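You operate a simulated robot arm through the tools that you are given. There is no shell and no other tool.

The job below is to be done with a simulated two-armed robot. You get a single attempt, and the scene is never put back.

Task
Measure the thin disc, lay the matching shim on it and probe again until the gauge reads nought.
Fine: lift the probe each time before the arm swings. Where these are worked on the way, their far stop is far enough and under half their travel is too little: gauge arm.

Only the result counts: the job must be done as asked and must still hold three seconds after the hand-in. Knocking over, shifting, dropping, spilling or breaking anything else fails it.

Robot
Two 7-joint arms with fingered hands on one trunk that stands fixed in place. Base frame: the origin is at the foot of the trunk, x ahead of it, y to its left, z up. Readings come in mm, rad, newtons and seconds.
The left shoulder is at [73, 153, 1134], the right one opposite. With the tool pointing down near the work surface each hand reaches from about 100 to 620 mm from the base axis, measured 20 degrees to its own side. Payload 4 kg a hand.
The TCP of each hand is the grasp point between the finger pads, 30 mm short of the fingertips. In the tool frame z runs along the fingers and y along their closing line. Largest opening 104 mm; the body of the gripper starts 35 mm behind the TCP. The gripper is a hand of 3 fingers: y runs from the thumb to the fingers, the wrist lies at [-15, -104, -178] in the tool frame, and closing takes about 1.5 s.
Orientation is that of the tool frame in the base frame, as a unit quaternion [x, y, z, w]. With the fingers straight down and the wrist toward the robot, the tool's x, y and z point along [0, 1, 0], [1, 0, 0] and [0, 0, -1] of the base frame.

Tools
- The arms move only by the tool step_arm. It takes "left_motion", "right_motion" or both (then of equal length, played together; a hand with none holds still); each is a list of rows, each an object (a shift or turn left out is 0, a gripper value left out holds the last) with "slide": the shift along the tool's x, y, z in mm, a list of three; "dr": the turn, a rotation vector about the tool's x, y, z in rad, a list of three. In form: [{"slide": [x, y, z], "dr": [wx, wy, wz]}, ...]. A call has 1 to 20 rows; each row shifts and turns the commanded pose from where the row before left it, along the tool's axes as they then stand. "left_claw" and "right_claw" are, for a hand that has rows, the opening, from 0 (shut) to 1 (fully open), set as the call begins (left out, the last holds). Each row takes 0.2 s and may step no farther than 50 mm and 0.15 rad from the row before; otherwise, or with a gripper value out of range, the whole call is refused. Where a pose cannot be reached the arm comes as near as it can. A force on the tool above 40 N (or 10 N above the force at the start of the call, whichever is more), or a blocked arm, ends the call early, and 0.2 s more pass. The fingers move at their own pace (about 153 mm/s each) and stop on an object; they squeeze with about 24 N. The grip force told is the motor's: it shows also when the fingers shut on nothing. Time passes only in rows, and 0.2 s behind the last, so rows that do not move let the fingers close. It gives the time, the measured TCP pose, the force on the tool (base axes), the opening and the grip force at its end, in the units of the frame above (readings bear some noise), with the torque about the TCP (base axes, N m) and any sound that the robot's microphone picked up.
- Cameras (640 x 400 px; columns grow to the right, rows downward): "scene" is now at [136.5, -35.8, 1372]; the picture's right is [-0.37, -0.93, -0.00], its down [-0.45, 0.18, -0.87] and it looks along [0.81, -0.32, -0.49] (base axes); focal length 250 px, centre (320, 200). "left" rides on the left gripper at [-64, -94, -117] in its tool frame; the picture's right is [-0.72, -0.33, 0.61], its down [0.64, -0.65, 0.41] and it looks along [0.27, 0.68, 0.68] (tool axes); focal length 238 px, centre (320, 200). "right" rides on the right gripper at [64, -94, -117] in its tool frame; the picture's right is [-0.72, 0.33, -0.61], its down [-0.64, -0.65, 0.40] and it looks along [-0.27, 0.68, 0.68] (tool axes); focal length 238 px, centre (320, 200). There is no depth. A picture from a camera that has moved, and an enlarged one, comes with that camera's place and axes in the base frame and with its lens.
- snapshot(camera): a new picture of that camera. No time passes.
- move_column(by): slides the trunk up (or, below 0, down) by that many mm; the arms and the scene camera ride with it, the base frame stays. It gives what a move gives, with no picture.
- move_fingers(index, middle, thumb_bend, thumb_turn, hand): sets how far each is bent, from 0 (flat) to 1 (curled in); at 0.3 the hand is open as for a grip, at 0.7 the pads meet at the TCP. One left out holds its place. A second passes; each finger stops where it meets its share of the squeeze, and holds until it gets a number again. A gripper value or a shape takes the hand back. It gives what a move gives, with no picture; readings hold the bend of each and the force on the fingers (four entries, about 0 where the hand has none), thumb and palm. thumb_turn goes from beside the hand (0) to across from the fingers (1), as for a grip.
- preshape(shape, hand): the hand has 3 fingers and takes this shape, open, in about a second: jaw (thumb against the fingers, like two jaws); tri (thumb and two fingers); tip (a fingertip pinch); poke (one finger out to press); point (the index stretched); flat (the hand flat); cup (the hand cupped); fist (a fist). The gripper value then closes the fingers along that shape, each until it touches; the sizes above hold for jaw. It gives what a move gives, with no picture.
- head_to(pan, tilt): turns the head with the scene camera to pan (to the left, within 1.501 rad either way) and tilt (down, from -0.506 to 1.204), counted from straight ahead of the robot. It gives what a move gives.
- enlarge(camera, box): a new picture of the part [left, top, right, bottom] of that camera's present view, enlarged. No time passes.
- finish_job(): hands the job in; it is judged then, once.

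Nothing tells you positions but the pictures and the camera data. Unless the task says otherwise, let go and move clear before handing in.

The tools are called after "Emit:" by a JSON object that holds its "op" and its "data". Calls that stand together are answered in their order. step_arm: Moves the arms, as the interface text tells. Its arguments: {"type":"object","properties":{"left_motion":{"type":"array"},"left_claw":{"type":"number"},"right_motion":{"type":"array"},"right_claw":{"type":"number"}},"required":[]} The other tools are called the same way: move_column (by) slides the trunk up or down; preshape (shape, hand) gives the hand a shape; move_fingers (index, middle, thumb_bend, thumb_turn, hand) moves the fingers one by one; head_to (pan, tilt) turns the head that bears the scene camera; snapshot (camera) takes a picture; enlarge (camera, box) takes an enlarged picture of a part of a camera's view; finish_job () hands the job in.

At the start:

```text
t: 0.0
left_tool_pos: [565.9, 62.6, 1213.0]
left_tcp_rot: [0.707, 0.707, 0.0, -0.001]
left_wrist_force: [0.2, 0.0, 0.1]
left_wrist_torque: [0.0, 0.0, 0.02]
left_finger_gap: 103.9
left_grasp_force: 0.0
left_shape: jaw
left_bend: [0.3, 0.3, 0.3, 0.98]
left_finger forces: [0.0, 0.0, 0.0, 0.0, 0.0, 0.1]
right_tool_pos: [441.6, -423.5, 1228.3]
right_tcp_rot: [0.707, 0.707, 0.0, -0.002]
right_wrist_force: [0.1, -0.1, 0.0]
right_wrist_torque: [-0.05, 0.0, 0.0]
right_finger_gap: 103.6
right_grasp_force: 0.0
right_shape: jaw
right_bend: [0.3, 0.3, 0.3, 0.98]
right_finger forces: [0.1, 0.0, 0.0, 0.0, 0.0, 0.1]
trunk travel left (down, up): [-550.0, 390.0]
head pan, tilt: [-0.377, 0.504]
```

scene: 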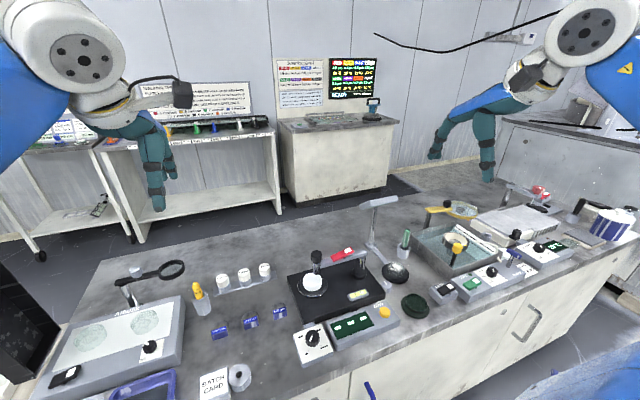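
right: 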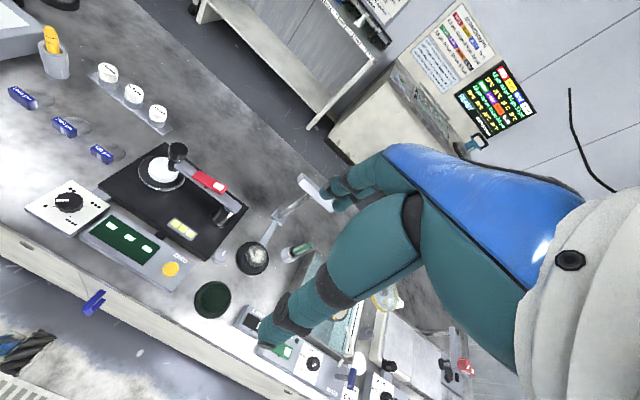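
left: 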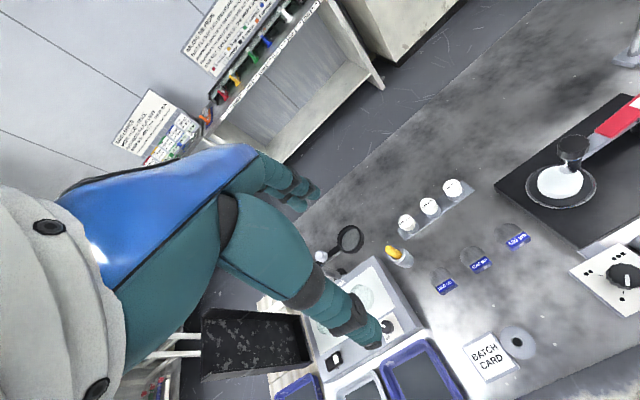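

I see a bench with a black gauge plate in the middle carrying an arm and probe, plus a dial, a display, three white cylinders, and three blue labelled shims. I will look closer before moving anything.

Emit:
{"op": "enlarge", "data": {"camera": "scene", "box": [260, 220, 420, 370]}}

Emit:
{"op": "enlarge", "data": {"camera": "scene", "box": [180, 240, 300, 400]}}

Emit:
{"op": "enlarge", "data": {"camera": "right", "box": [20, 120, 270, 320]}}

Emit:
{"op": "enlarge", "data": {"camera": "left", "box": [380, 80, 640, 400]}}

Emit:
{"op": "enlarge", "data": {"camera": "scene", "box": [270, 50, 390, 125]}}

```text
2.67 times, centred on (340, 295) of scene
camera zoom: at [136.5, -35.8, 1372.0], right [-0.37, -0.93, 0.0], down [-0.45, 0.18, -0.87], along [0.81, -0.32, -0.49], focal length 667 px, centre (267, -53)
```

zoom: 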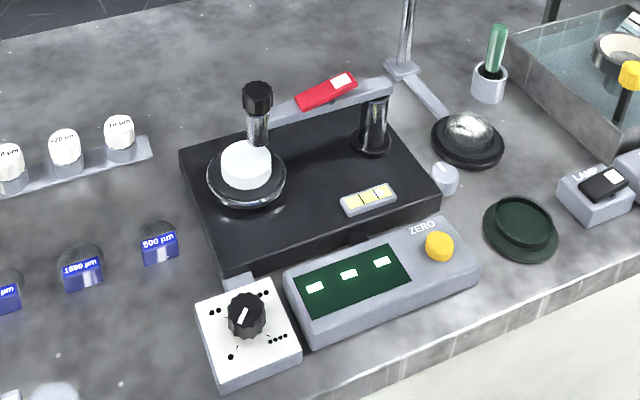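

```text
2.50 times, centred on (240, 320) of scene
camera zoom: at [136.5, -35.8, 1372.0], right [-0.37, -0.93, 0.0], down [-0.45, 0.18, -0.87], along [0.81, -0.32, -0.49], focal length 625 px, centre (520, -100)
```

zoom: 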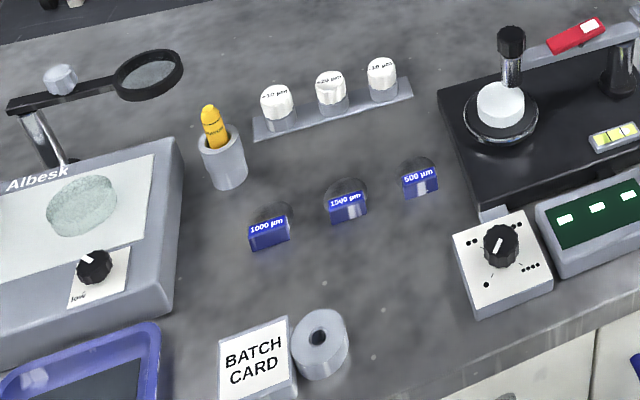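

```text
2.00 times, centred on (145, 220) of right
camera zoom: at [347.2, -360.7, 1343.4], right [0.33, -0.72, 0.61], down [-0.65, -0.64, -0.4], along [0.68, -0.27, -0.68], focal length 477 px, centre (670, 160)
```

zoom: 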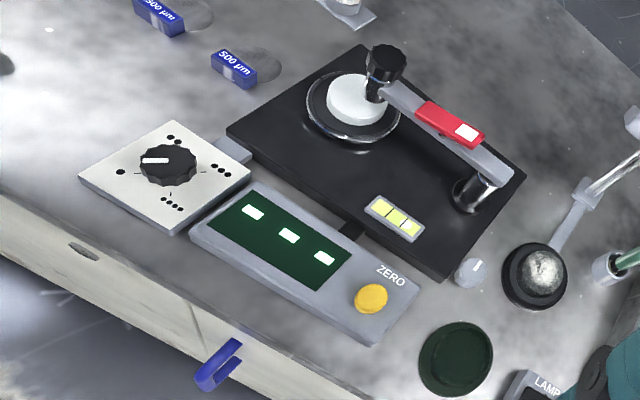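

```text
1.25 times, centred on (510, 240) of left
camera zoom: at [471.8, -1.4, 1329.5], right [-0.33, -0.72, -0.61], down [-0.65, 0.64, -0.4], along [0.68, 0.27, -0.68], focal length 298 px, centre (82, 150)
```

zoom: 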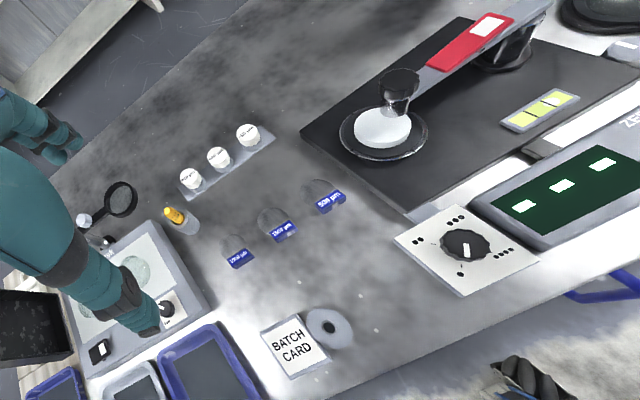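

```text
5.33 times, centred on (330, 88) of scene
camera zoom: at [136.5, -35.8, 1372.0], right [-0.37, -0.93, 0.0], down [-0.45, 0.18, -0.87], along [0.81, -0.32, -0.49], focal length 1334 px, centre (267, 800)
```

zoom: 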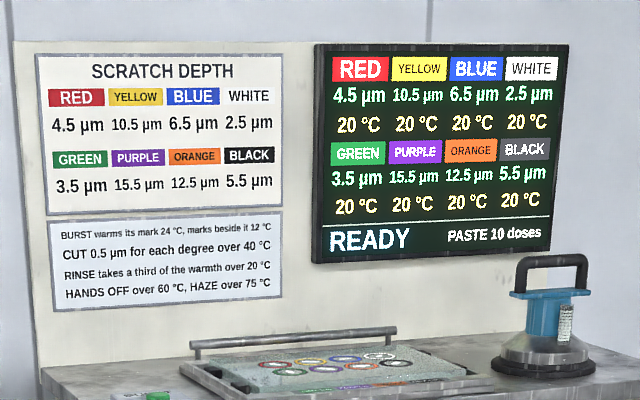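

The gauge has an arm with a probe over a white disc, a post, a red tag, a dial with 1–4 dots and a ZERO button. I will zoom further on the labels and display, and scan the rest of the room for instructions.

Emit:
{"op": "enlarge", "data": {"camera": "scene", "box": [195, 255, 275, 305]}}

Emit:
{"op": "enlarge", "data": {"camera": "scene", "box": [285, 240, 365, 305]}}

Emit:
{"op": "enlarge", "data": {"camera": "scene", "box": [285, 290, 405, 370]}}

Emit:
{"op": "enlarge", "data": {"camera": "scene", "box": [180, 300, 300, 345]}}

Emit:
{"op": "enlarge", "data": {"camera": "right", "box": [90, 130, 260, 260]}}

Emit:
{"op": "enlarge", "data": {"camera": "scene", "box": [120, 70, 280, 140]}}

Emit:
{"op": "enlarge", "data": {"camera": "scene", "box": [360, 180, 640, 320]}}

Emit:
{"op": "enlarge", "data": {"camera": "left", "box": [480, 100, 640, 200]}}

```text
8.00 times, centred on (235, 280) of scene
camera zoom: at [136.5, -35.8, 1372.0], right [-0.37, -0.93, 0.0], down [-0.45, 0.18, -0.87], along [0.81, -0.32, -0.49], focal length 2001 px, centre (1000, -440)
```

zoom: 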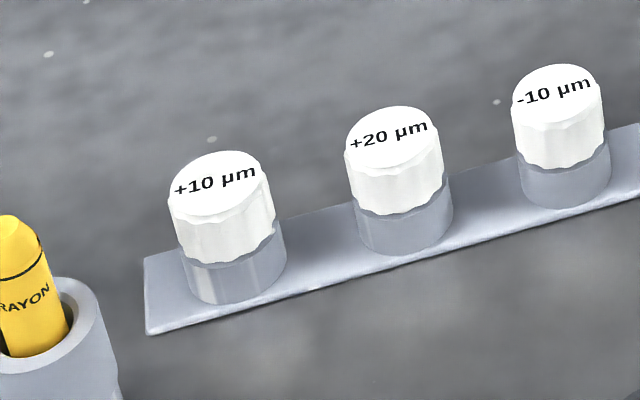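

```text
6.15 times, centred on (325, 272) of scene
camera zoom: at [136.5, -35.8, 1372.0], right [-0.37, -0.93, 0.0], down [-0.45, 0.18, -0.87], along [0.81, -0.32, -0.49], focal length 1539 px, centre (289, -246)
```

zoom: 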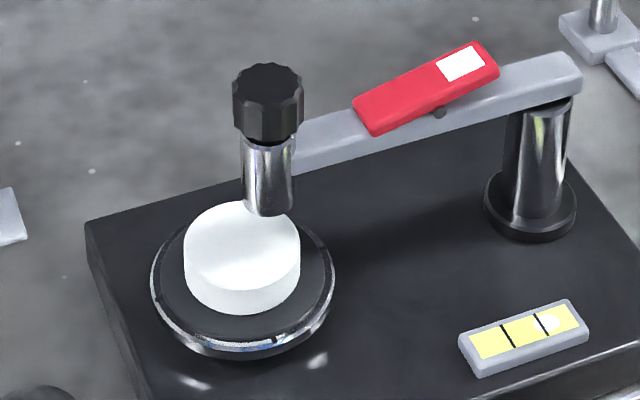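

```text
5.00 times, centred on (345, 330) of scene
camera zoom: at [136.5, -35.8, 1372.0], right [-0.37, -0.93, 0.0], down [-0.45, 0.18, -0.87], along [0.81, -0.32, -0.49], focal length 1250 px, centre (195, -450)
```

zoom: 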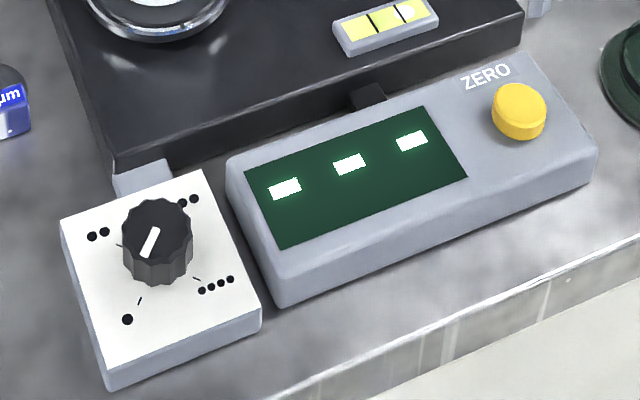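

```text
5.33 times, centred on (240, 322) of scene
camera zoom: at [136.5, -35.8, 1372.0], right [-0.37, -0.93, 0.0], down [-0.45, 0.18, -0.87], along [0.81, -0.32, -0.49], focal length 1334 px, centre (747, -453)
```

zoom: 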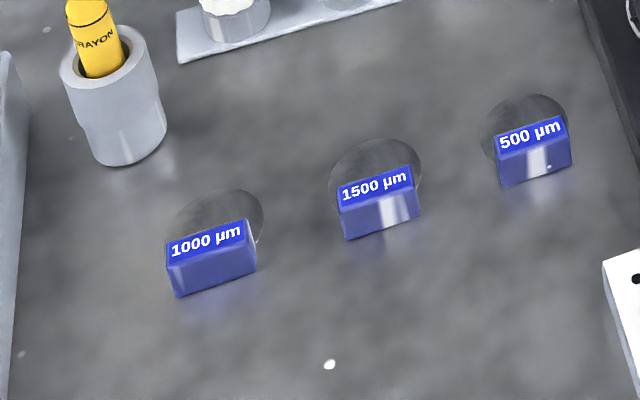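

```text
3.08 times, centred on (175, 195) of right
camera zoom: at [347.2, -360.7, 1343.4], right [0.33, -0.72, 0.61], down [-0.65, -0.64, -0.4], along [0.68, -0.27, -0.68], focal length 733 px, centre (766, 215)
```

zoom: 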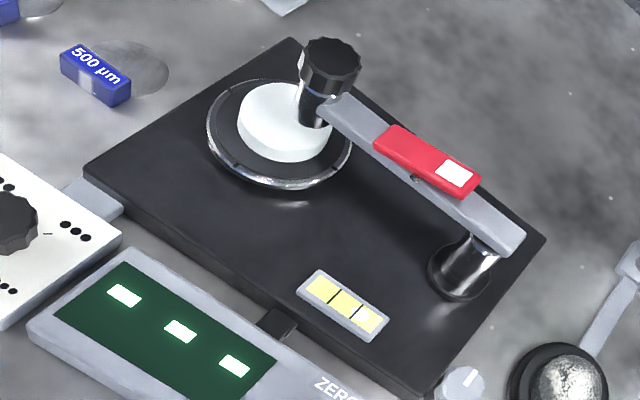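

```text
4.00 times, centred on (200, 105) of scene
camera zoom: at [136.5, -35.8, 1372.0], right [-0.37, -0.93, 0.0], down [-0.45, 0.18, -0.87], along [0.81, -0.32, -0.49], focal length 1000 px, centre (800, 580)
```

zoom: 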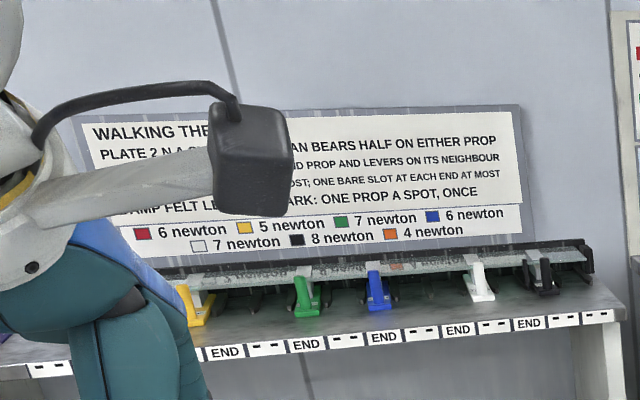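

```text
2.29 times, centred on (500, 250) of scene
camera zoom: at [136.5, -35.8, 1372.0], right [-0.37, -0.93, 0.0], down [-0.45, 0.18, -0.87], along [0.81, -0.32, -0.49], focal length 572 px, centre (-91, 86)
```

zoom: 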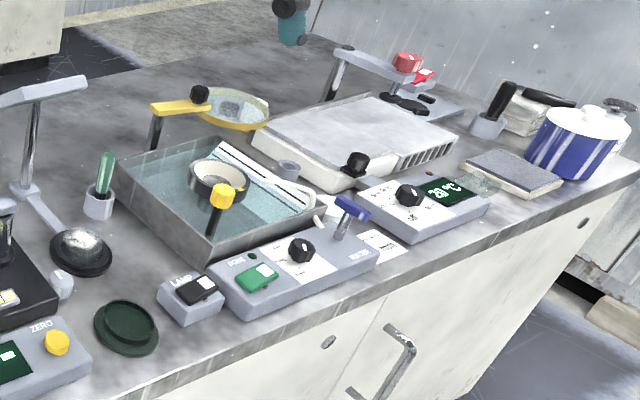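

```text
4.00 times, centred on (560, 150) of left
camera zoom: at [471.8, -1.4, 1329.5], right [-0.33, -0.72, -0.61], down [-0.65, 0.64, -0.4], along [0.68, 0.27, -0.68], focal length 953 px, centre (-640, 400)
```

zoom: 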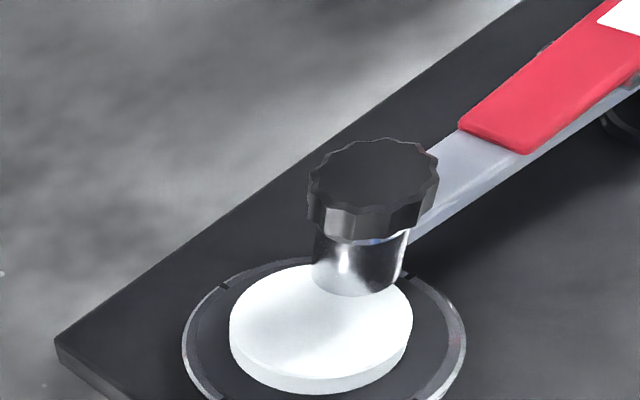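

The 500/1000/1500 µm shims have blue tags, and the probe knob sits around (635, -222, 910), with the shims at about z 770. Next I'll bring the right hand's camera nearer for a close look at the gauge.

Emit:
{"op": "step_arm", "data": {"right_motion": [{"slide": [25, 6, 25]}, {"slide": [25, 6, 25]}, {"slide": [25, 6, 25]}, {"slide": [25, 6, 25]}, {"slide": [25, 6, 25]}, {"slide": [0, 0, 0]}]}}

Emit:
{"op": "snapshot", "data": {"camera": "right"}}

Emit:
{"op": "snapshot", "data": {"camera": "scene"}}

```text
t: 1.4
left_tool_pos: [562.8, 63.6, 1213.3]
left_tcp_rot: [0.708, 0.706, 0.0, 0.0]
left_wrist_force: [0.1, -0.5, 0.8]
left_wrist_torque: [-0.03, 0.02, 0.03]
left_finger_gap: 103.7
left_grasp_force: 0.1
left_shape: jaw
left_bend: [0.3, 0.3, 0.3, 0.98]
left_finger forces: [0.0, 0.0, 0.1, 0.0, 0.1, 0.0]
right_tool_pos: [469.3, -300.9, 1104.3]
right_tcp_rot: [0.707, 0.707, 0.0, 0.0]
right_wrist_force: [0.7, 0.0, -0.2]
right_wrist_torque: [-0.04, 0.0, -0.02]
right_finger_gap: 104.0
right_grasp_force: 0.0
right_shape: jaw
right_bend: [0.3, 0.3, 0.3, 0.98]
right_finger forces: [0.0, 0.1, 0.1, 0.0, 0.0, 0.1]
trunk travel left (down, up): [-550.0, 390.0]
head pan, tilt: [-0.377, 0.504]
```

```text
taken
camera right: at [374.9, -237.4, 1220.2], right [0.33, -0.72, 0.61], down [-0.65, -0.64, -0.41], along [0.68, -0.27, -0.68], focal length 238 px, centre (320, 200)
```

right: 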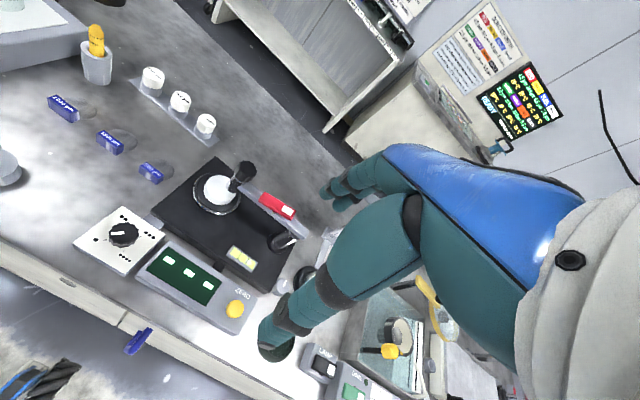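

```text
taken
camera scene: at [136.5, -35.9, 1372.0], right [-0.37, -0.93, 0.0], down [-0.45, 0.18, -0.87], along [0.81, -0.32, -0.49], focal length 250 px, centre (320, 200)
```

scene: 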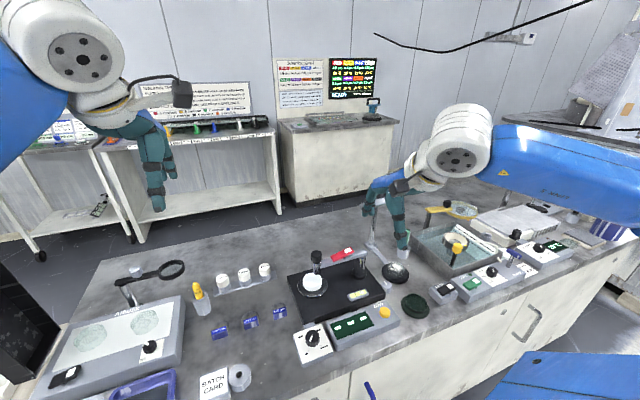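

The gauge is now nearer in the right camera. I'll enlarge it to understand the probe, lever, level vial and the side screw.

Emit:
{"op": "enlarge", "data": {"camera": "right", "box": [180, 150, 310, 260]}}

Emit:
{"op": "enlarge", "data": {"camera": "right", "box": [70, 190, 270, 330]}}

Emit:
{"op": "enlarge", "data": {"camera": "scene", "box": [330, 235, 430, 315]}}

Emit:
{"op": "enlarge", "data": {"camera": "scene", "box": [295, 240, 335, 300]}}

Emit:
{"op": "enlarge", "data": {"camera": "left", "box": [540, 60, 640, 220]}}

```text
3.64 times, centred on (245, 205) of right
camera zoom: at [374.9, -237.4, 1220.2], right [0.33, -0.72, 0.61], down [-0.65, -0.64, -0.41], along [0.68, -0.27, -0.68], focal length 867 px, centre (593, 182)
```

zoom: 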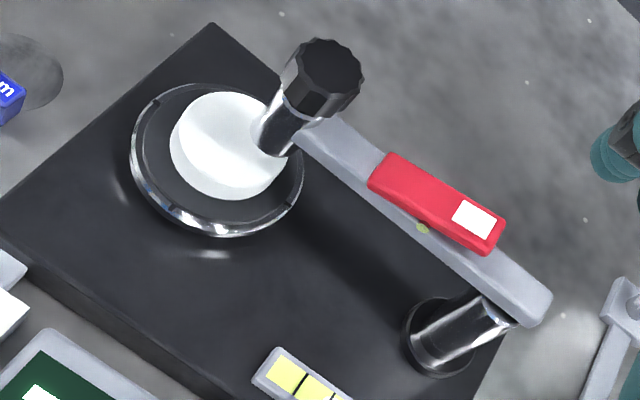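

```text
2.86 times, centred on (170, 260) of right
camera zoom: at [374.9, -237.4, 1220.2], right [0.33, -0.72, 0.61], down [-0.65, -0.64, -0.41], along [0.68, -0.27, -0.68], focal length 681 px, centre (749, 29)
```

zoom: 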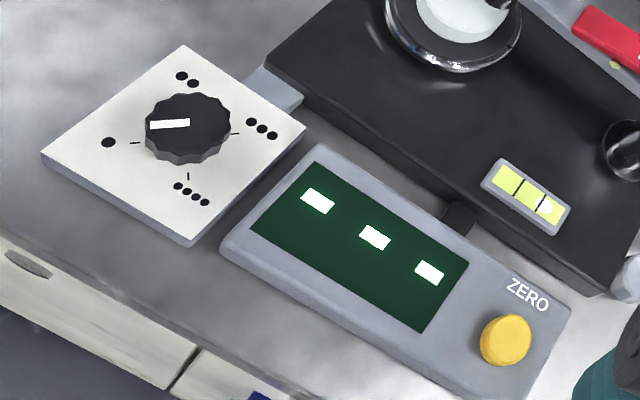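

```text
5.00 times, centred on (380, 275) of scene
camera zoom: at [136.5, -35.9, 1372.0], right [-0.37, -0.93, 0.0], down [-0.45, 0.18, -0.87], along [0.81, -0.32, -0.49], focal length 1250 px, centre (20, -175)
```

zoom: 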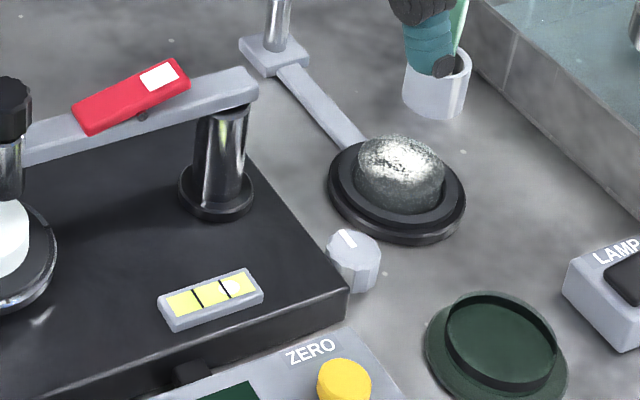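

```text
6.67 times, centred on (315, 270) of scene
camera zoom: at [136.5, -35.9, 1372.0], right [-0.37, -0.93, 0.0], down [-0.45, 0.18, -0.87], along [0.81, -0.32, -0.49], focal length 1667 px, centre (353, -267)
```

zoom: 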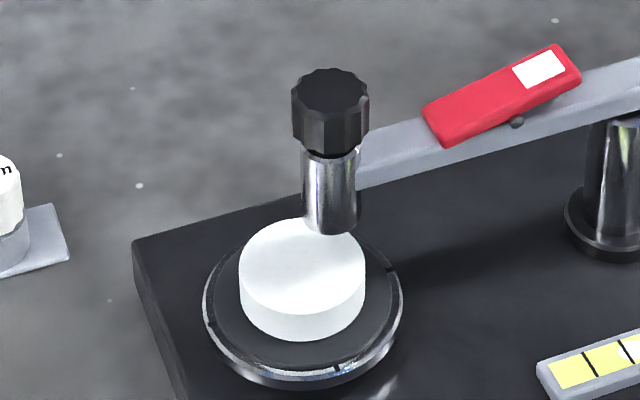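

```text
2.50 times, centred on (590, 140) of left
camera zoom: at [469.8, -1.6, 1330.3], right [-0.33, -0.72, -0.61], down [-0.65, 0.64, -0.4], along [0.68, 0.27, -0.68], focal length 596 px, centre (-355, 350)
```

zoom: 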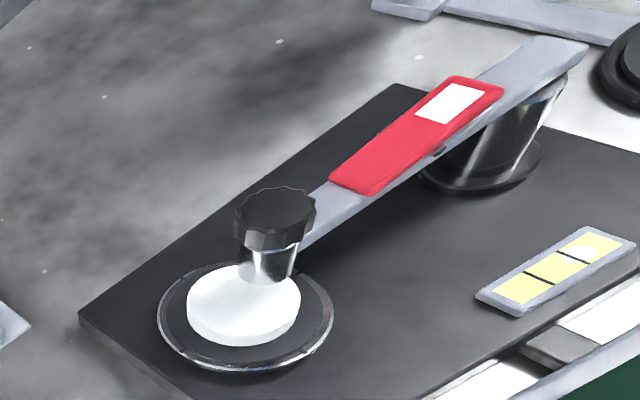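

The red rocker's white pad end stands about 15 mm higher than its other end, and the probe sleeve seems to end above the disc. I'll zoom hard on the probe tip to learn whether it is up or down.

Emit:
{"op": "enlarge", "data": {"camera": "scene", "box": [302, 260, 328, 280]}}

Emit:
{"op": "enlarge", "data": {"camera": "left", "box": [560, 120, 610, 170]}}

Emit:
{"op": "enlarge", "data": {"camera": "scene", "box": [320, 240, 370, 285]}}

Emit:
{"op": "enlarge", "data": {"camera": "right", "box": [195, 155, 265, 215]}}

Emit:
{"op": "preshape", "data": {"shape": "poke", "hand": "right"}}

Emit:
{"op": "snapshot", "data": {"camera": "right"}}

Emit:
{"op": "enlarge", "data": {"camera": "scene", "box": [340, 100, 500, 260]}}

```text
16.00 times, centred on (315, 270) of scene
camera zoom: at [136.5, -35.9, 1372.0], right [-0.37, -0.93, 0.0], down [-0.45, 0.18, -0.87], along [0.81, -0.32, -0.49], focal length 4002 px, centre (400, -920)
```

zoom: 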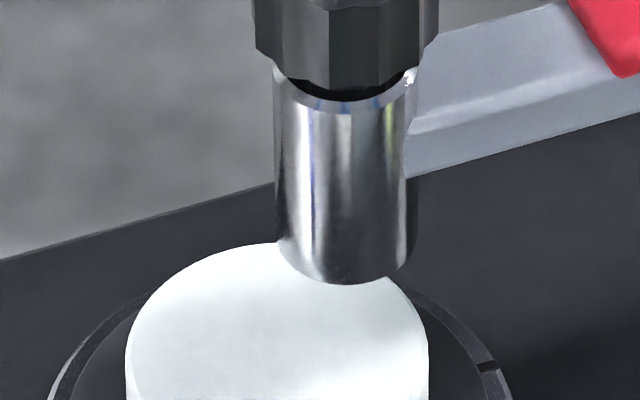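

```text
8.00 times, centred on (585, 145) of left
camera zoom: at [469.8, -1.6, 1330.3], right [-0.33, -0.72, -0.61], down [-0.65, 0.64, -0.4], along [0.68, 0.27, -0.68], focal length 1907 px, centre (-1800, 640)
```

zoom: 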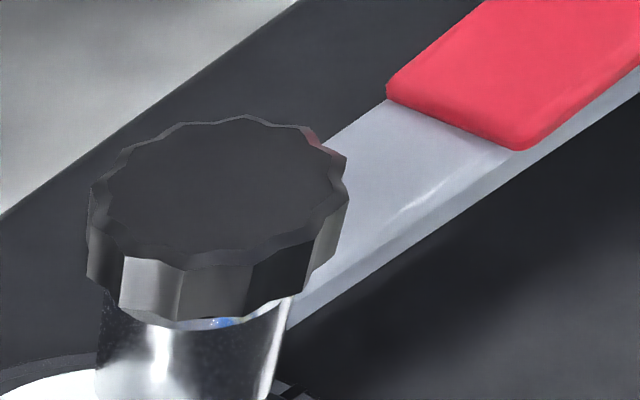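

```text
8.89 times, centred on (345, 262) of scene
camera zoom: at [136.5, -35.9, 1372.0], right [-0.37, -0.93, 0.0], down [-0.45, 0.18, -0.87], along [0.81, -0.32, -0.49], focal length 2223 px, centre (98, -356)
```

zoom: 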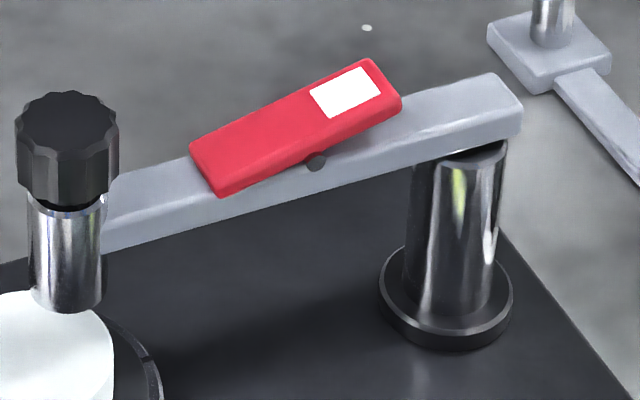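

```text
6.67 times, centred on (230, 185) of right
camera zoom: at [374.9, -237.4, 1220.2], right [0.33, -0.72, 0.61], down [-0.65, -0.64, -0.41], along [0.68, -0.27, -0.68], focal length 1589 px, centre (920, 300)
```

zoom: 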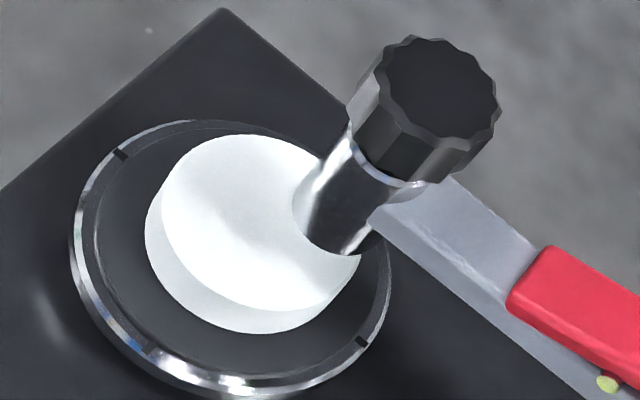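

```text
t: 2.3
left_tool_pos: [563.2, 63.3, 1214.7]
left_tcp_rot: [0.707, 0.707, 0.0, 0.0]
left_wrist_force: [-1.0, 1.2, -0.2]
left_wrist_torque: [-0.04, 0.0, -0.02]
left_finger_gap: 103.3
left_grasp_force: 0.1
left_shape: jaw
left_bend: [0.3, 0.3, 0.3, 0.98]
left_finger forces: [0.1, 0.1, 0.0, 0.1, 0.0, 0.0]
right_tool_pos: [470.2, -300.5, 1103.7]
right_tcp_rot: [0.708, 0.706, 0.0, 0.0]
right_wrist_force: [-0.9, -0.8, 0.4]
right_wrist_torque: [0.0, -0.01, 0.0]
right_finger_gap: 0.2
right_grasp_force: 0.0
right_shape: poke
right_bend: [0.7, 0.7, 1.0, 1.0]
right_finger forces: [0.0, 0.0, 0.0, 0.0, 0.0, 0.1]
trunk travel left (down, up): [-550.0, 390.0]
head pan, tilt: [-0.377, 0.504]
```

```text
taken
camera right: at [375.3, -237.1, 1220.2], right [0.33, -0.72, 0.61], down [-0.65, -0.64, -0.4], along [0.68, -0.27, -0.68], focal length 238 px, centre (320, 200)
```

right: 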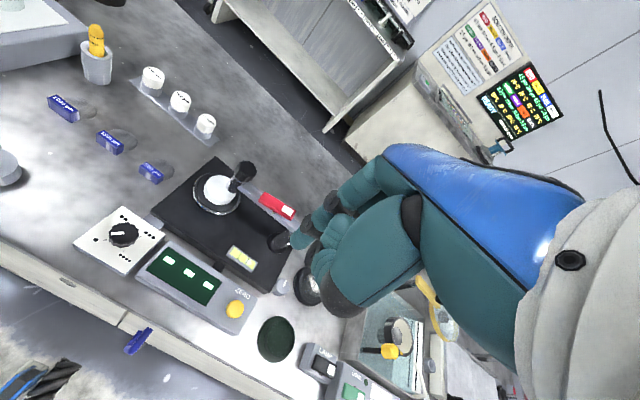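

```text
2.50 times, centred on (420, 180) of scene
camera zoom: at [136.7, -35.4, 1371.9], right [-0.37, -0.93, 0.0], down [-0.45, 0.18, -0.87], along [0.81, -0.32, -0.49], focal length 625 px, centre (70, 250)
```

zoom: 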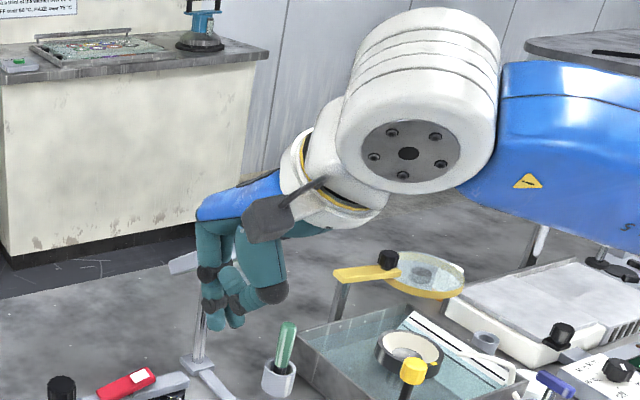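

The probe hovers over the disc with the rocker's pad up. I'll move the right hand (poke shape, tip about 27 mm below the TCP) to above the rocker pad at about (638, -323, 886).

Emit:
{"op": "step_arm", "data": {"right_motion": [{"slide": [-4.6, 30, 25]}, {"slide": [-4.6, 30, 25]}, {"slide": [-4.6, 30, 25]}, {"slide": [-4.6, 35, 25]}, {"slide": [-4.6, 40, 25]}, {"slide": [0, 0, 0]}]}}

Emit:
{"op": "snapshot", "data": {"camera": "right"}}

Emit:
{"op": "snapshot", "data": {"camera": "scene"}}

```text
t: 3.7
left_tool_pos: [561.7, 62.8, 1214.0]
left_tcp_rot: [0.709, 0.706, 0.001, 0.001]
left_wrist_force: [0.7, 0.1, 0.4]
left_wrist_torque: [-0.01, -0.04, 0.0]
left_finger_gap: 103.4
left_grasp_force: 0.0
left_shape: jaw
left_bend: [0.3, 0.3, 0.3, 0.98]
left_finger forces: [0.1, 0.0, 0.0, 0.0, 0.0, 0.0]
right_tool_pos: [636.1, -318.1, 980.1]
right_tcp_rot: [0.707, 0.707, 0.0, 0.001]
right_wrist_force: [-0.1, 0.6, -0.2]
right_wrist_torque: [0.0, -0.06, -0.01]
right_finger_gap: 0.0
right_grasp_force: 0.1
right_shape: poke
right_bend: [0.7, 0.7, 1.0, 1.0]
right_finger forces: [0.1, 0.0, 0.1, 0.0, 0.0, 0.0]
trunk travel left (down, up): [-550.0, 390.0]
head pan, tilt: [-0.377, 0.504]
```

```text
taken
camera right: at [542.4, -254.6, 1095.4], right [0.32, -0.72, 0.61], down [-0.65, -0.64, -0.41], along [0.68, -0.27, -0.68], focal length 238 px, centre (320, 200)
```

right: 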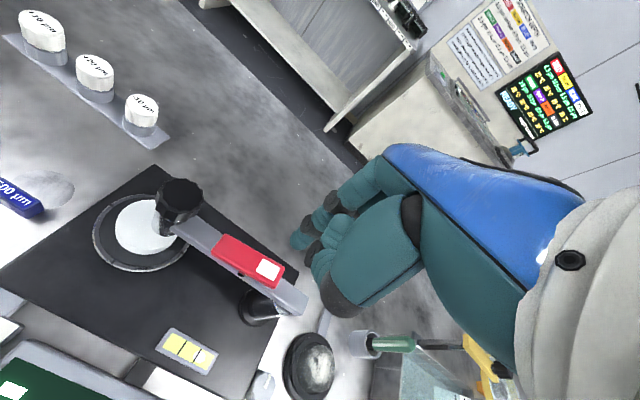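

```text
taken
camera scene: at [136.2, -35.2, 1372.1], right [-0.37, -0.93, 0.0], down [-0.45, 0.18, -0.87], along [0.81, -0.32, -0.49], focal length 250 px, centre (320, 200)
```

scene: 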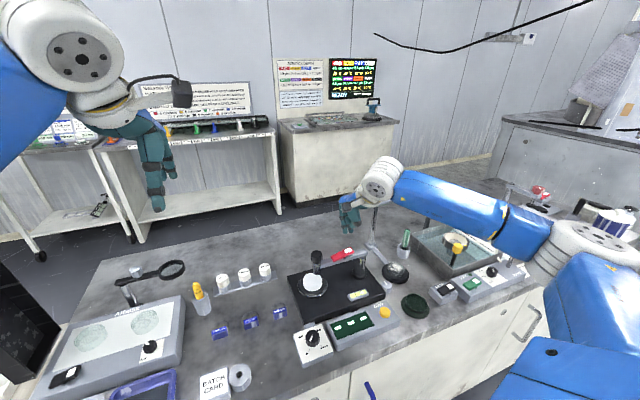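

The hand is now above the rocker pad at about (632, -318, 888). Checking which finger sticks out and where its tip is.

Emit:
{"op": "enlarge", "data": {"camera": "scene", "box": [310, 180, 400, 280]}}

Emit:
{"op": "enlarge", "data": {"camera": "left", "box": [520, 0, 640, 150]}}

Emit:
{"op": "enlarge", "data": {"camera": "right", "box": [200, 170, 380, 330]}}

```text
4.00 times, centred on (355, 230) of scene
camera zoom: at [136.2, -35.2, 1372.1], right [-0.37, -0.93, 0.0], down [-0.45, 0.18, -0.87], along [0.81, -0.32, -0.49], focal length 1000 px, centre (180, 80)
```

zoom: 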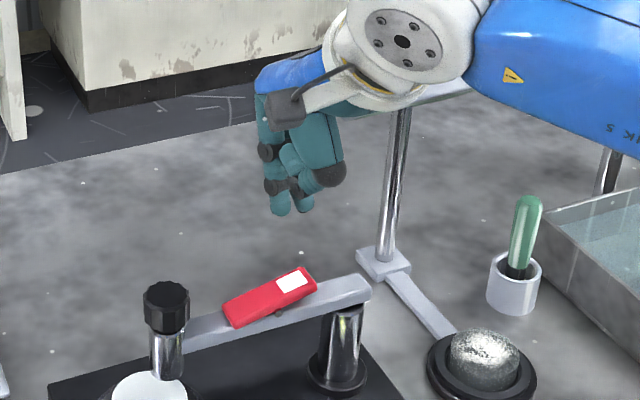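

```text
2.67 times, centred on (580, 75) of left
camera zoom: at [468.6, -0.8, 1330.8], right [-0.33, -0.72, -0.61], down [-0.65, 0.64, -0.41], along [0.69, 0.27, -0.68], focal length 636 px, centre (-373, 533)
```

zoom: 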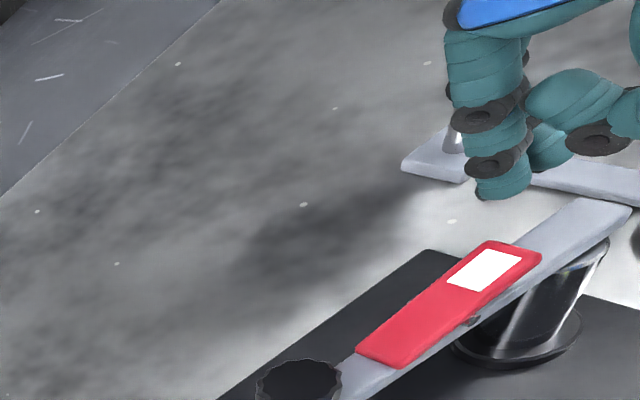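

```text
2.50 times, centred on (290, 250) of right
camera zoom: at [542.4, -254.6, 1095.4], right [0.32, -0.72, 0.61], down [-0.65, -0.64, -0.41], along [0.68, -0.27, -0.68], focal length 596 px, centre (395, 75)
```

zoom: 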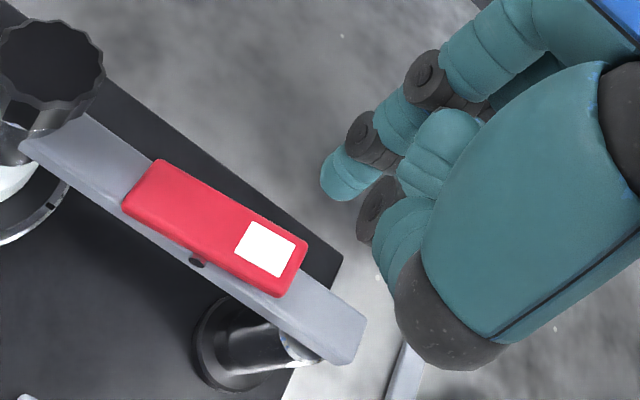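

Finger tip is at about (641, -314, 945) and the pad at about (636, -321, 888). I'll align and press the rocker pad gently, watching force and the display.

Emit:
{"op": "step_arm", "data": {"right_motion": [{"slide": [-6.5, -4, 20]}, {"slide": [0, 0, 20]}, {"slide": [0, 0, 5]}, {"slide": [0, 0, 3]}, {"slide": [0, 0, 3]}, {"slide": [0, 0, 3]}, {"slide": [0, 0, 3]}, {"slide": [0, 0, 0]}]}}

Emit:
{"op": "enlarge", "data": {"camera": "scene", "box": [280, 220, 400, 360]}}

Emit:
{"op": "enlarge", "data": {"camera": "right", "box": [60, 150, 380, 350]}}

```text
t: 5.5
left_tool_pos: [563.7, 64.9, 1213.4]
left_tcp_rot: [0.707, 0.708, 0.0, 0.001]
left_wrist_force: [-0.6, -0.4, -0.2]
left_wrist_torque: [-0.04, 0.01, -0.02]
left_finger_gap: 103.5
left_grasp_force: 0.2
left_shape: jaw
left_bend: [0.3, 0.3, 0.3, 0.98]
left_finger forces: [0.0, 0.0, 0.0, 0.0, 0.1, 0.0]
right_tool_pos: [631.5, -329.3, 920.7]
right_tcp_rot: [0.708, 0.707, 0.0, 0.0]
right_wrist_force: [-0.1, -0.6, 0.0]
right_wrist_torque: [0.03, 0.0, 0.0]
right_finger_gap: 0.0
right_grasp_force: 0.2
right_shape: poke
right_bend: [0.7, 0.7, 1.0, 1.0]
right_finger forces: [0.0, 0.0, 0.0, 0.0, 0.1, 0.0]
trunk travel left (down, up): [-550.0, 390.0]
head pan, tilt: [-0.377, 0.504]
```

```text
2.86 times, centred on (340, 290) of scene
camera zoom: at [137.2, -35.3, 1371.9], right [-0.37, -0.93, 0.0], down [-0.45, 0.18, -0.87], along [0.81, -0.32, -0.49], focal length 715 px, centre (263, -57)
```

zoom: 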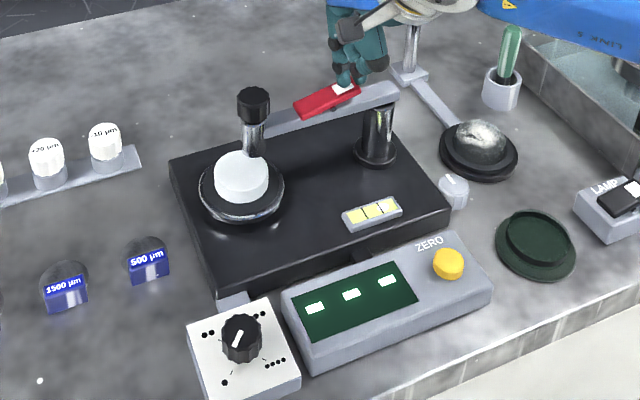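

```text
2.00 times, centred on (220, 250) of right
camera zoom: at [536.7, -264.7, 1037.3], right [0.33, -0.72, 0.61], down [-0.65, -0.64, -0.4], along [0.68, -0.27, -0.68], focal length 477 px, centre (520, 100)
```

zoom: 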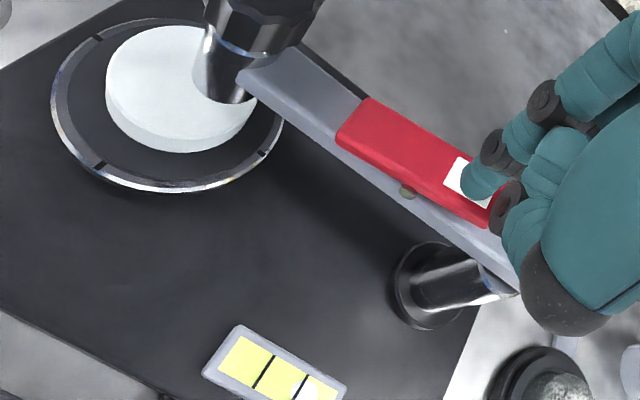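

The finger is just above the pad; continuing the press in small steps.

Emit:
{"op": "step_arm", "data": {"right_motion": [{"slide": [2, 0, 2]}, {"slide": [0, 0, 2]}, {"slide": [0, 0, 2]}, {"slide": [0, 0, 2]}, {"slide": [0, 0, 2]}, {"slide": [0, 0, 0]}]}}

Emit:
{"op": "enlarge", "data": {"camera": "scene", "box": [280, 220, 400, 360]}}

Emit:
{"op": "enlarge", "data": {"camera": "right", "box": [60, 150, 380, 350]}}

```text
t: 6.9
left_tool_pos: [563.8, 63.7, 1213.4]
left_tcp_rot: [0.707, 0.707, 0.0, 0.0]
left_wrist_force: [1.4, -0.1, -0.2]
left_wrist_torque: [-0.02, 0.03, 0.02]
left_finger_gap: 103.7
left_grasp_force: 0.0
left_shape: jaw
left_bend: [0.3, 0.3, 0.3, 0.98]
left_finger forces: [0.0, 0.1, 0.1, 0.0, 0.0, 0.0]
right_tool_pos: [632.3, -324.6, 912.5]
right_tcp_rot: [0.707, 0.707, 0.001, 0.0]
right_wrist_force: [-1.1, 0.0, -0.6]
right_wrist_torque: [-0.01, 0.04, 0.04]
right_finger_gap: 0.0
right_grasp_force: 0.1
right_shape: poke
right_bend: [0.7, 0.7, 1.0, 1.0]
right_finger forces: [0.0, 0.0, 0.0, 0.0, 0.0, 0.0]
trunk travel left (down, up): [-550.0, 390.0]
head pan, tilt: [-0.377, 0.504]
```

```text
2.86 times, centred on (340, 290) of scene
camera zoom: at [137.2, -35.3, 1371.9], right [-0.37, -0.93, 0.0], down [-0.45, 0.18, -0.87], along [0.81, -0.32, -0.49], focal length 715 px, centre (263, -57)
```

zoom: 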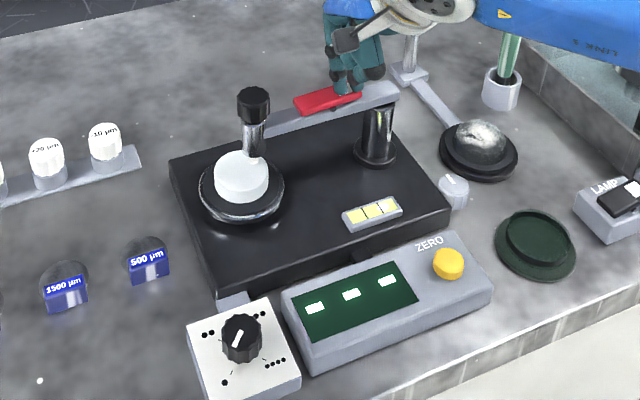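

```text
2.00 times, centred on (220, 250) of right
camera zoom: at [537.4, -262.1, 1027.8], right [0.33, -0.72, 0.61], down [-0.65, -0.64, -0.4], along [0.68, -0.27, -0.68], focal length 477 px, centre (520, 100)
```

zoom: 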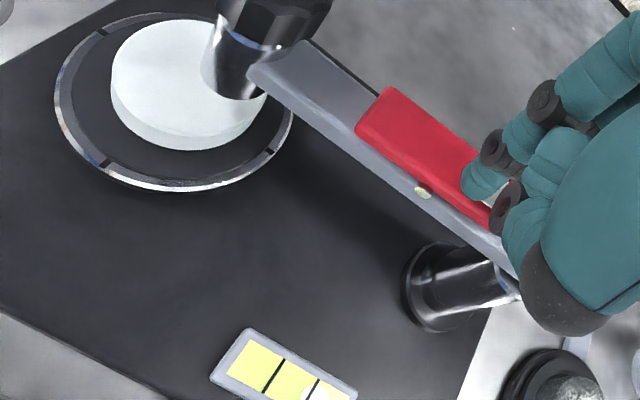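

The rocker is tipping under the finger with almost no force. I'll press further.

Emit:
{"op": "step_arm", "data": {"right_motion": [{"slide": [0, 0, 2]}, {"slide": [0, 0, 2]}, {"slide": [0, 0, 2]}, {"slide": [0, 0, 2]}, {"slide": [0, 0, 0]}, {"slide": [0, 0, 0]}]}}

Emit:
{"op": "enlarge", "data": {"camera": "scene", "box": [280, 220, 400, 360]}}

Emit:
{"op": "enlarge", "data": {"camera": "right", "box": [60, 150, 380, 350]}}

```text
t: 8.3
left_tool_pos: [560.8, 63.2, 1214.6]
left_tcp_rot: [0.707, 0.707, 0.0, 0.001]
left_wrist_force: [0.0, 0.2, -0.3]
left_wrist_torque: [-0.03, -0.01, 0.0]
left_finger_gap: 103.6
left_grasp_force: 0.1
left_shape: jaw
left_bend: [0.3, 0.3, 0.3, 0.98]
left_finger forces: [0.0, 0.0, 0.1, 0.0, 0.0, 0.1]
right_tool_pos: [631.1, -327.7, 907.3]
right_tcp_rot: [0.708, 0.706, 0.002, 0.003]
right_wrist_force: [3.6, -5.1, 20.4]
right_wrist_torque: [0.14, -0.15, -0.06]
right_finger_gap: 0.2
right_grasp_force: 0.0
right_shape: poke
right_bend: [0.7, 0.7, 1.0, 1.0]
right_finger forces: [20.5, 0.0, 0.0, 0.0, 0.0, 0.0]
trunk travel left (down, up): [-550.0, 390.0]
head pan, tilt: [-0.377, 0.504]
```

```text
2.86 times, centred on (340, 290) of scene
camera zoom: at [133.7, -35.0, 1372.6], right [-0.37, -0.93, 0.0], down [-0.45, 0.18, -0.88], along [0.81, -0.32, -0.48], focal length 715 px, centre (263, -57)
```

zoom: 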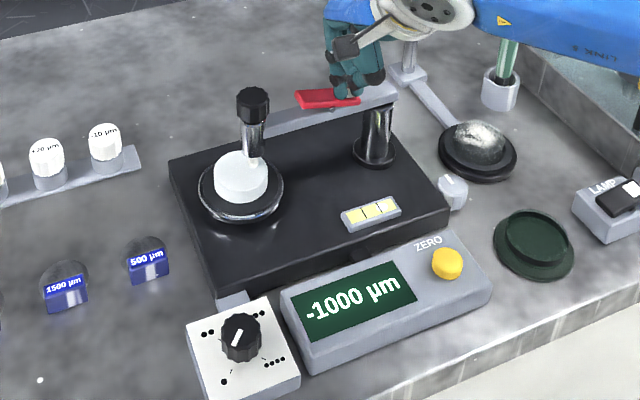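

```text
2.00 times, centred on (220, 250) of right
camera zoom: at [535.5, -262.8, 1022.2], right [0.32, -0.72, 0.62], down [-0.65, -0.64, -0.41], along [0.69, -0.27, -0.67], focal length 477 px, centre (520, 100)
```

zoom: 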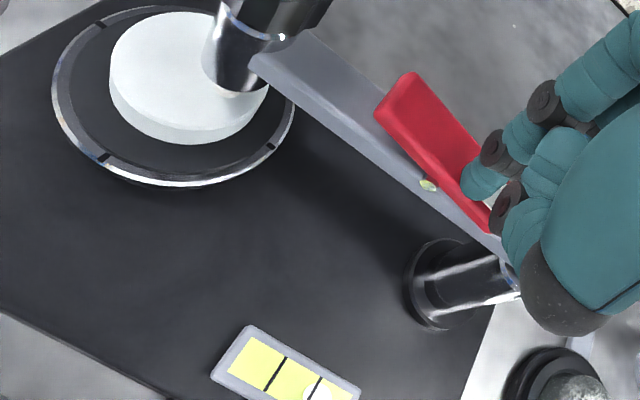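

Pressing the rocker lowered the probe and the gauge reads -1000 µm, so the 1000 µm shim matches. I'll raise the finger and see whether the rocker stays down.

Emit:
{"op": "step_arm", "data": {"right_motion": [{"slide": [0, 0, -10]}, {"slide": [0, 0, -20]}, {"slide": [0, 0, -30]}, {"slide": [0, 0, 0]}]}}

Emit:
{"op": "enlarge", "data": {"camera": "scene", "box": [280, 220, 400, 360]}}

Emit:
{"op": "enlarge", "data": {"camera": "scene", "box": [300, 235, 370, 290]}}

Emit:
{"op": "enlarge", "data": {"camera": "right", "box": [60, 150, 380, 350]}}

Emit:
{"op": "enlarge", "data": {"camera": "left", "box": [540, 50, 640, 170]}}

```text
t: 9.3
left_tool_pos: [563.7, 64.4, 1212.5]
left_tcp_rot: [0.707, 0.707, 0.0, 0.0]
left_wrist_force: [0.2, 0.1, -0.8]
left_wrist_torque: [0.02, -0.02, 0.03]
left_finger_gap: 103.5
left_grasp_force: 0.0
left_shape: jaw
left_bend: [0.3, 0.3, 0.3, 0.98]
left_finger forces: [0.0, 0.1, 0.0, 0.0, 0.0, 0.0]
right_tool_pos: [631.7, -326.5, 960.5]
right_tcp_rot: [0.707, 0.707, -0.001, 0.0]
right_wrist_force: [1.4, 0.4, -0.6]
right_wrist_torque: [0.01, -0.03, -0.01]
right_finger_gap: 0.1
right_grasp_force: 0.0
right_shape: poke
right_bend: [0.7, 0.7, 1.0, 1.0]
right_finger forces: [0.0, 0.0, 0.0, 0.0, 0.1, 0.1]
trunk travel left (down, up): [-550.0, 390.0]
head pan, tilt: [-0.377, 0.504]
```

```text
2.86 times, centred on (340, 290) of scene
camera zoom: at [138.0, -35.3, 1371.8], right [-0.37, -0.93, 0.0], down [-0.45, 0.18, -0.87], along [0.81, -0.32, -0.49], focal length 715 px, centre (263, -57)
```

zoom: 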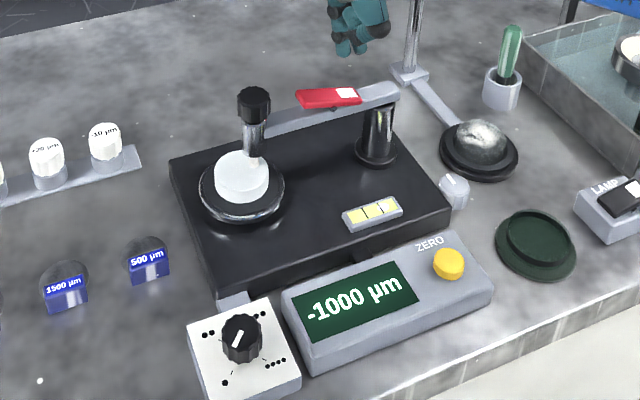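

```text
7.27 times, centred on (335, 262) of scene
camera zoom: at [138.0, -35.3, 1371.8], right [-0.37, -0.93, 0.0], down [-0.45, 0.18, -0.87], along [0.81, -0.32, -0.49], focal length 1819 px, centre (211, -254)
```

zoom: 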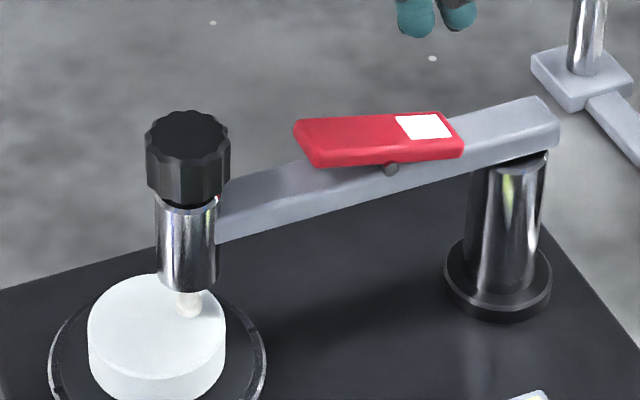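

```text
2.00 times, centred on (220, 250) of right
camera zoom: at [537.1, -261.8, 1076.3], right [0.33, -0.72, 0.61], down [-0.65, -0.64, -0.4], along [0.68, -0.27, -0.68], focal length 477 px, centre (520, 100)
```

zoom: 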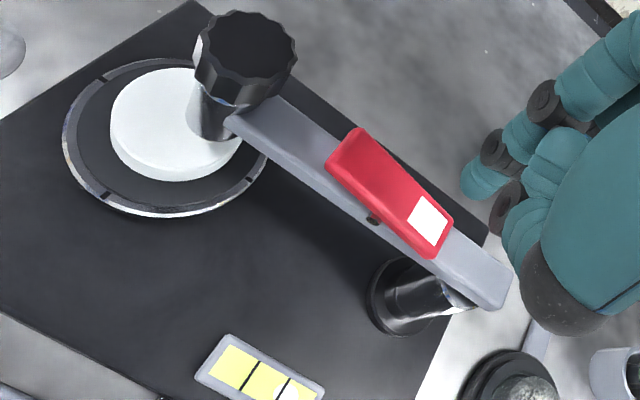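

```text
3.33 times, centred on (590, 110) of left
camera zoom: at [471.2, -0.9, 1329.7], right [-0.33, -0.72, -0.61], down [-0.65, 0.64, -0.4], along [0.68, 0.27, -0.68], focal length 794 px, centre (-580, 500)
```

zoom: 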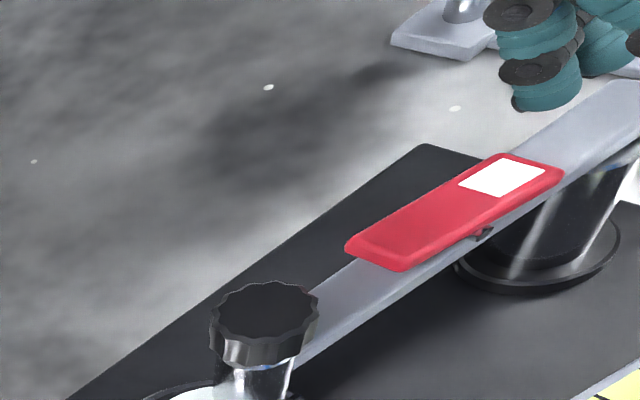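

The rocker latched down with the probe tip on the disc. I'll press its opposite (probe-side) end, around (640, -287, 888), to lift the probe before any swing.

Emit:
{"op": "step_arm", "data": {"right_motion": [{"slide": [36, 2, 0]}, {"slide": [0, 0, 15]}, {"slide": [0, 0, 12]}, {"slide": [0, 0, 0]}]}}

Emit:
{"op": "enlarge", "data": {"camera": "right", "box": [60, 150, 380, 350]}}

Emit:
{"op": "enlarge", "data": {"camera": "scene", "box": [300, 235, 370, 290]}}

```text
t: 10.3
left_tool_pos: [563.5, 61.6, 1212.5]
left_tcp_rot: [0.708, 0.706, 0.0, 0.0]
left_wrist_force: [0.3, 0.2, 0.7]
left_wrist_torque: [-0.01, -0.03, 0.02]
left_finger_gap: 103.8
left_grasp_force: 0.1
left_shape: jaw
left_bend: [0.3, 0.3, 0.3, 0.98]
left_finger forces: [0.0, 0.1, 0.0, 0.0, 0.1, 0.1]
right_tool_pos: [633.2, -290.4, 936.1]
right_tcp_rot: [0.708, 0.707, 0.0, 0.0]
right_wrist_force: [-0.2, -0.7, -0.7]
right_wrist_torque: [0.03, -0.02, -0.03]
right_finger_gap: 0.0
right_grasp_force: 0.1
right_shape: poke
right_bend: [0.7, 0.7, 1.0, 1.0]
right_finger forces: [0.0, 0.0, 0.0, 0.0, 0.0, 0.0]
trunk travel left (down, up): [-550.0, 390.0]
head pan, tilt: [-0.377, 0.504]
```

```text
2.00 times, centred on (220, 250) of right
camera zoom: at [538.4, -226.1, 1051.4], right [0.33, -0.72, 0.61], down [-0.65, -0.64, -0.4], along [0.68, -0.27, -0.68], focal length 477 px, centre (520, 100)
```

zoom: 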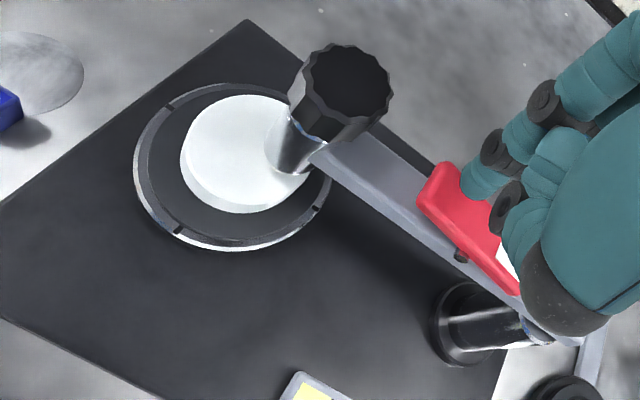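

```text
7.27 times, centred on (335, 262) of scene
camera zoom: at [137.3, -35.8, 1371.9], right [-0.37, -0.93, 0.0], down [-0.45, 0.18, -0.87], along [0.81, -0.32, -0.49], focal length 1819 px, centre (211, -254)
```

zoom: 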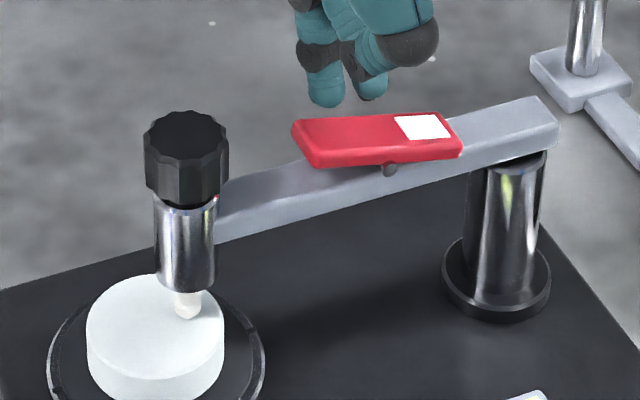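

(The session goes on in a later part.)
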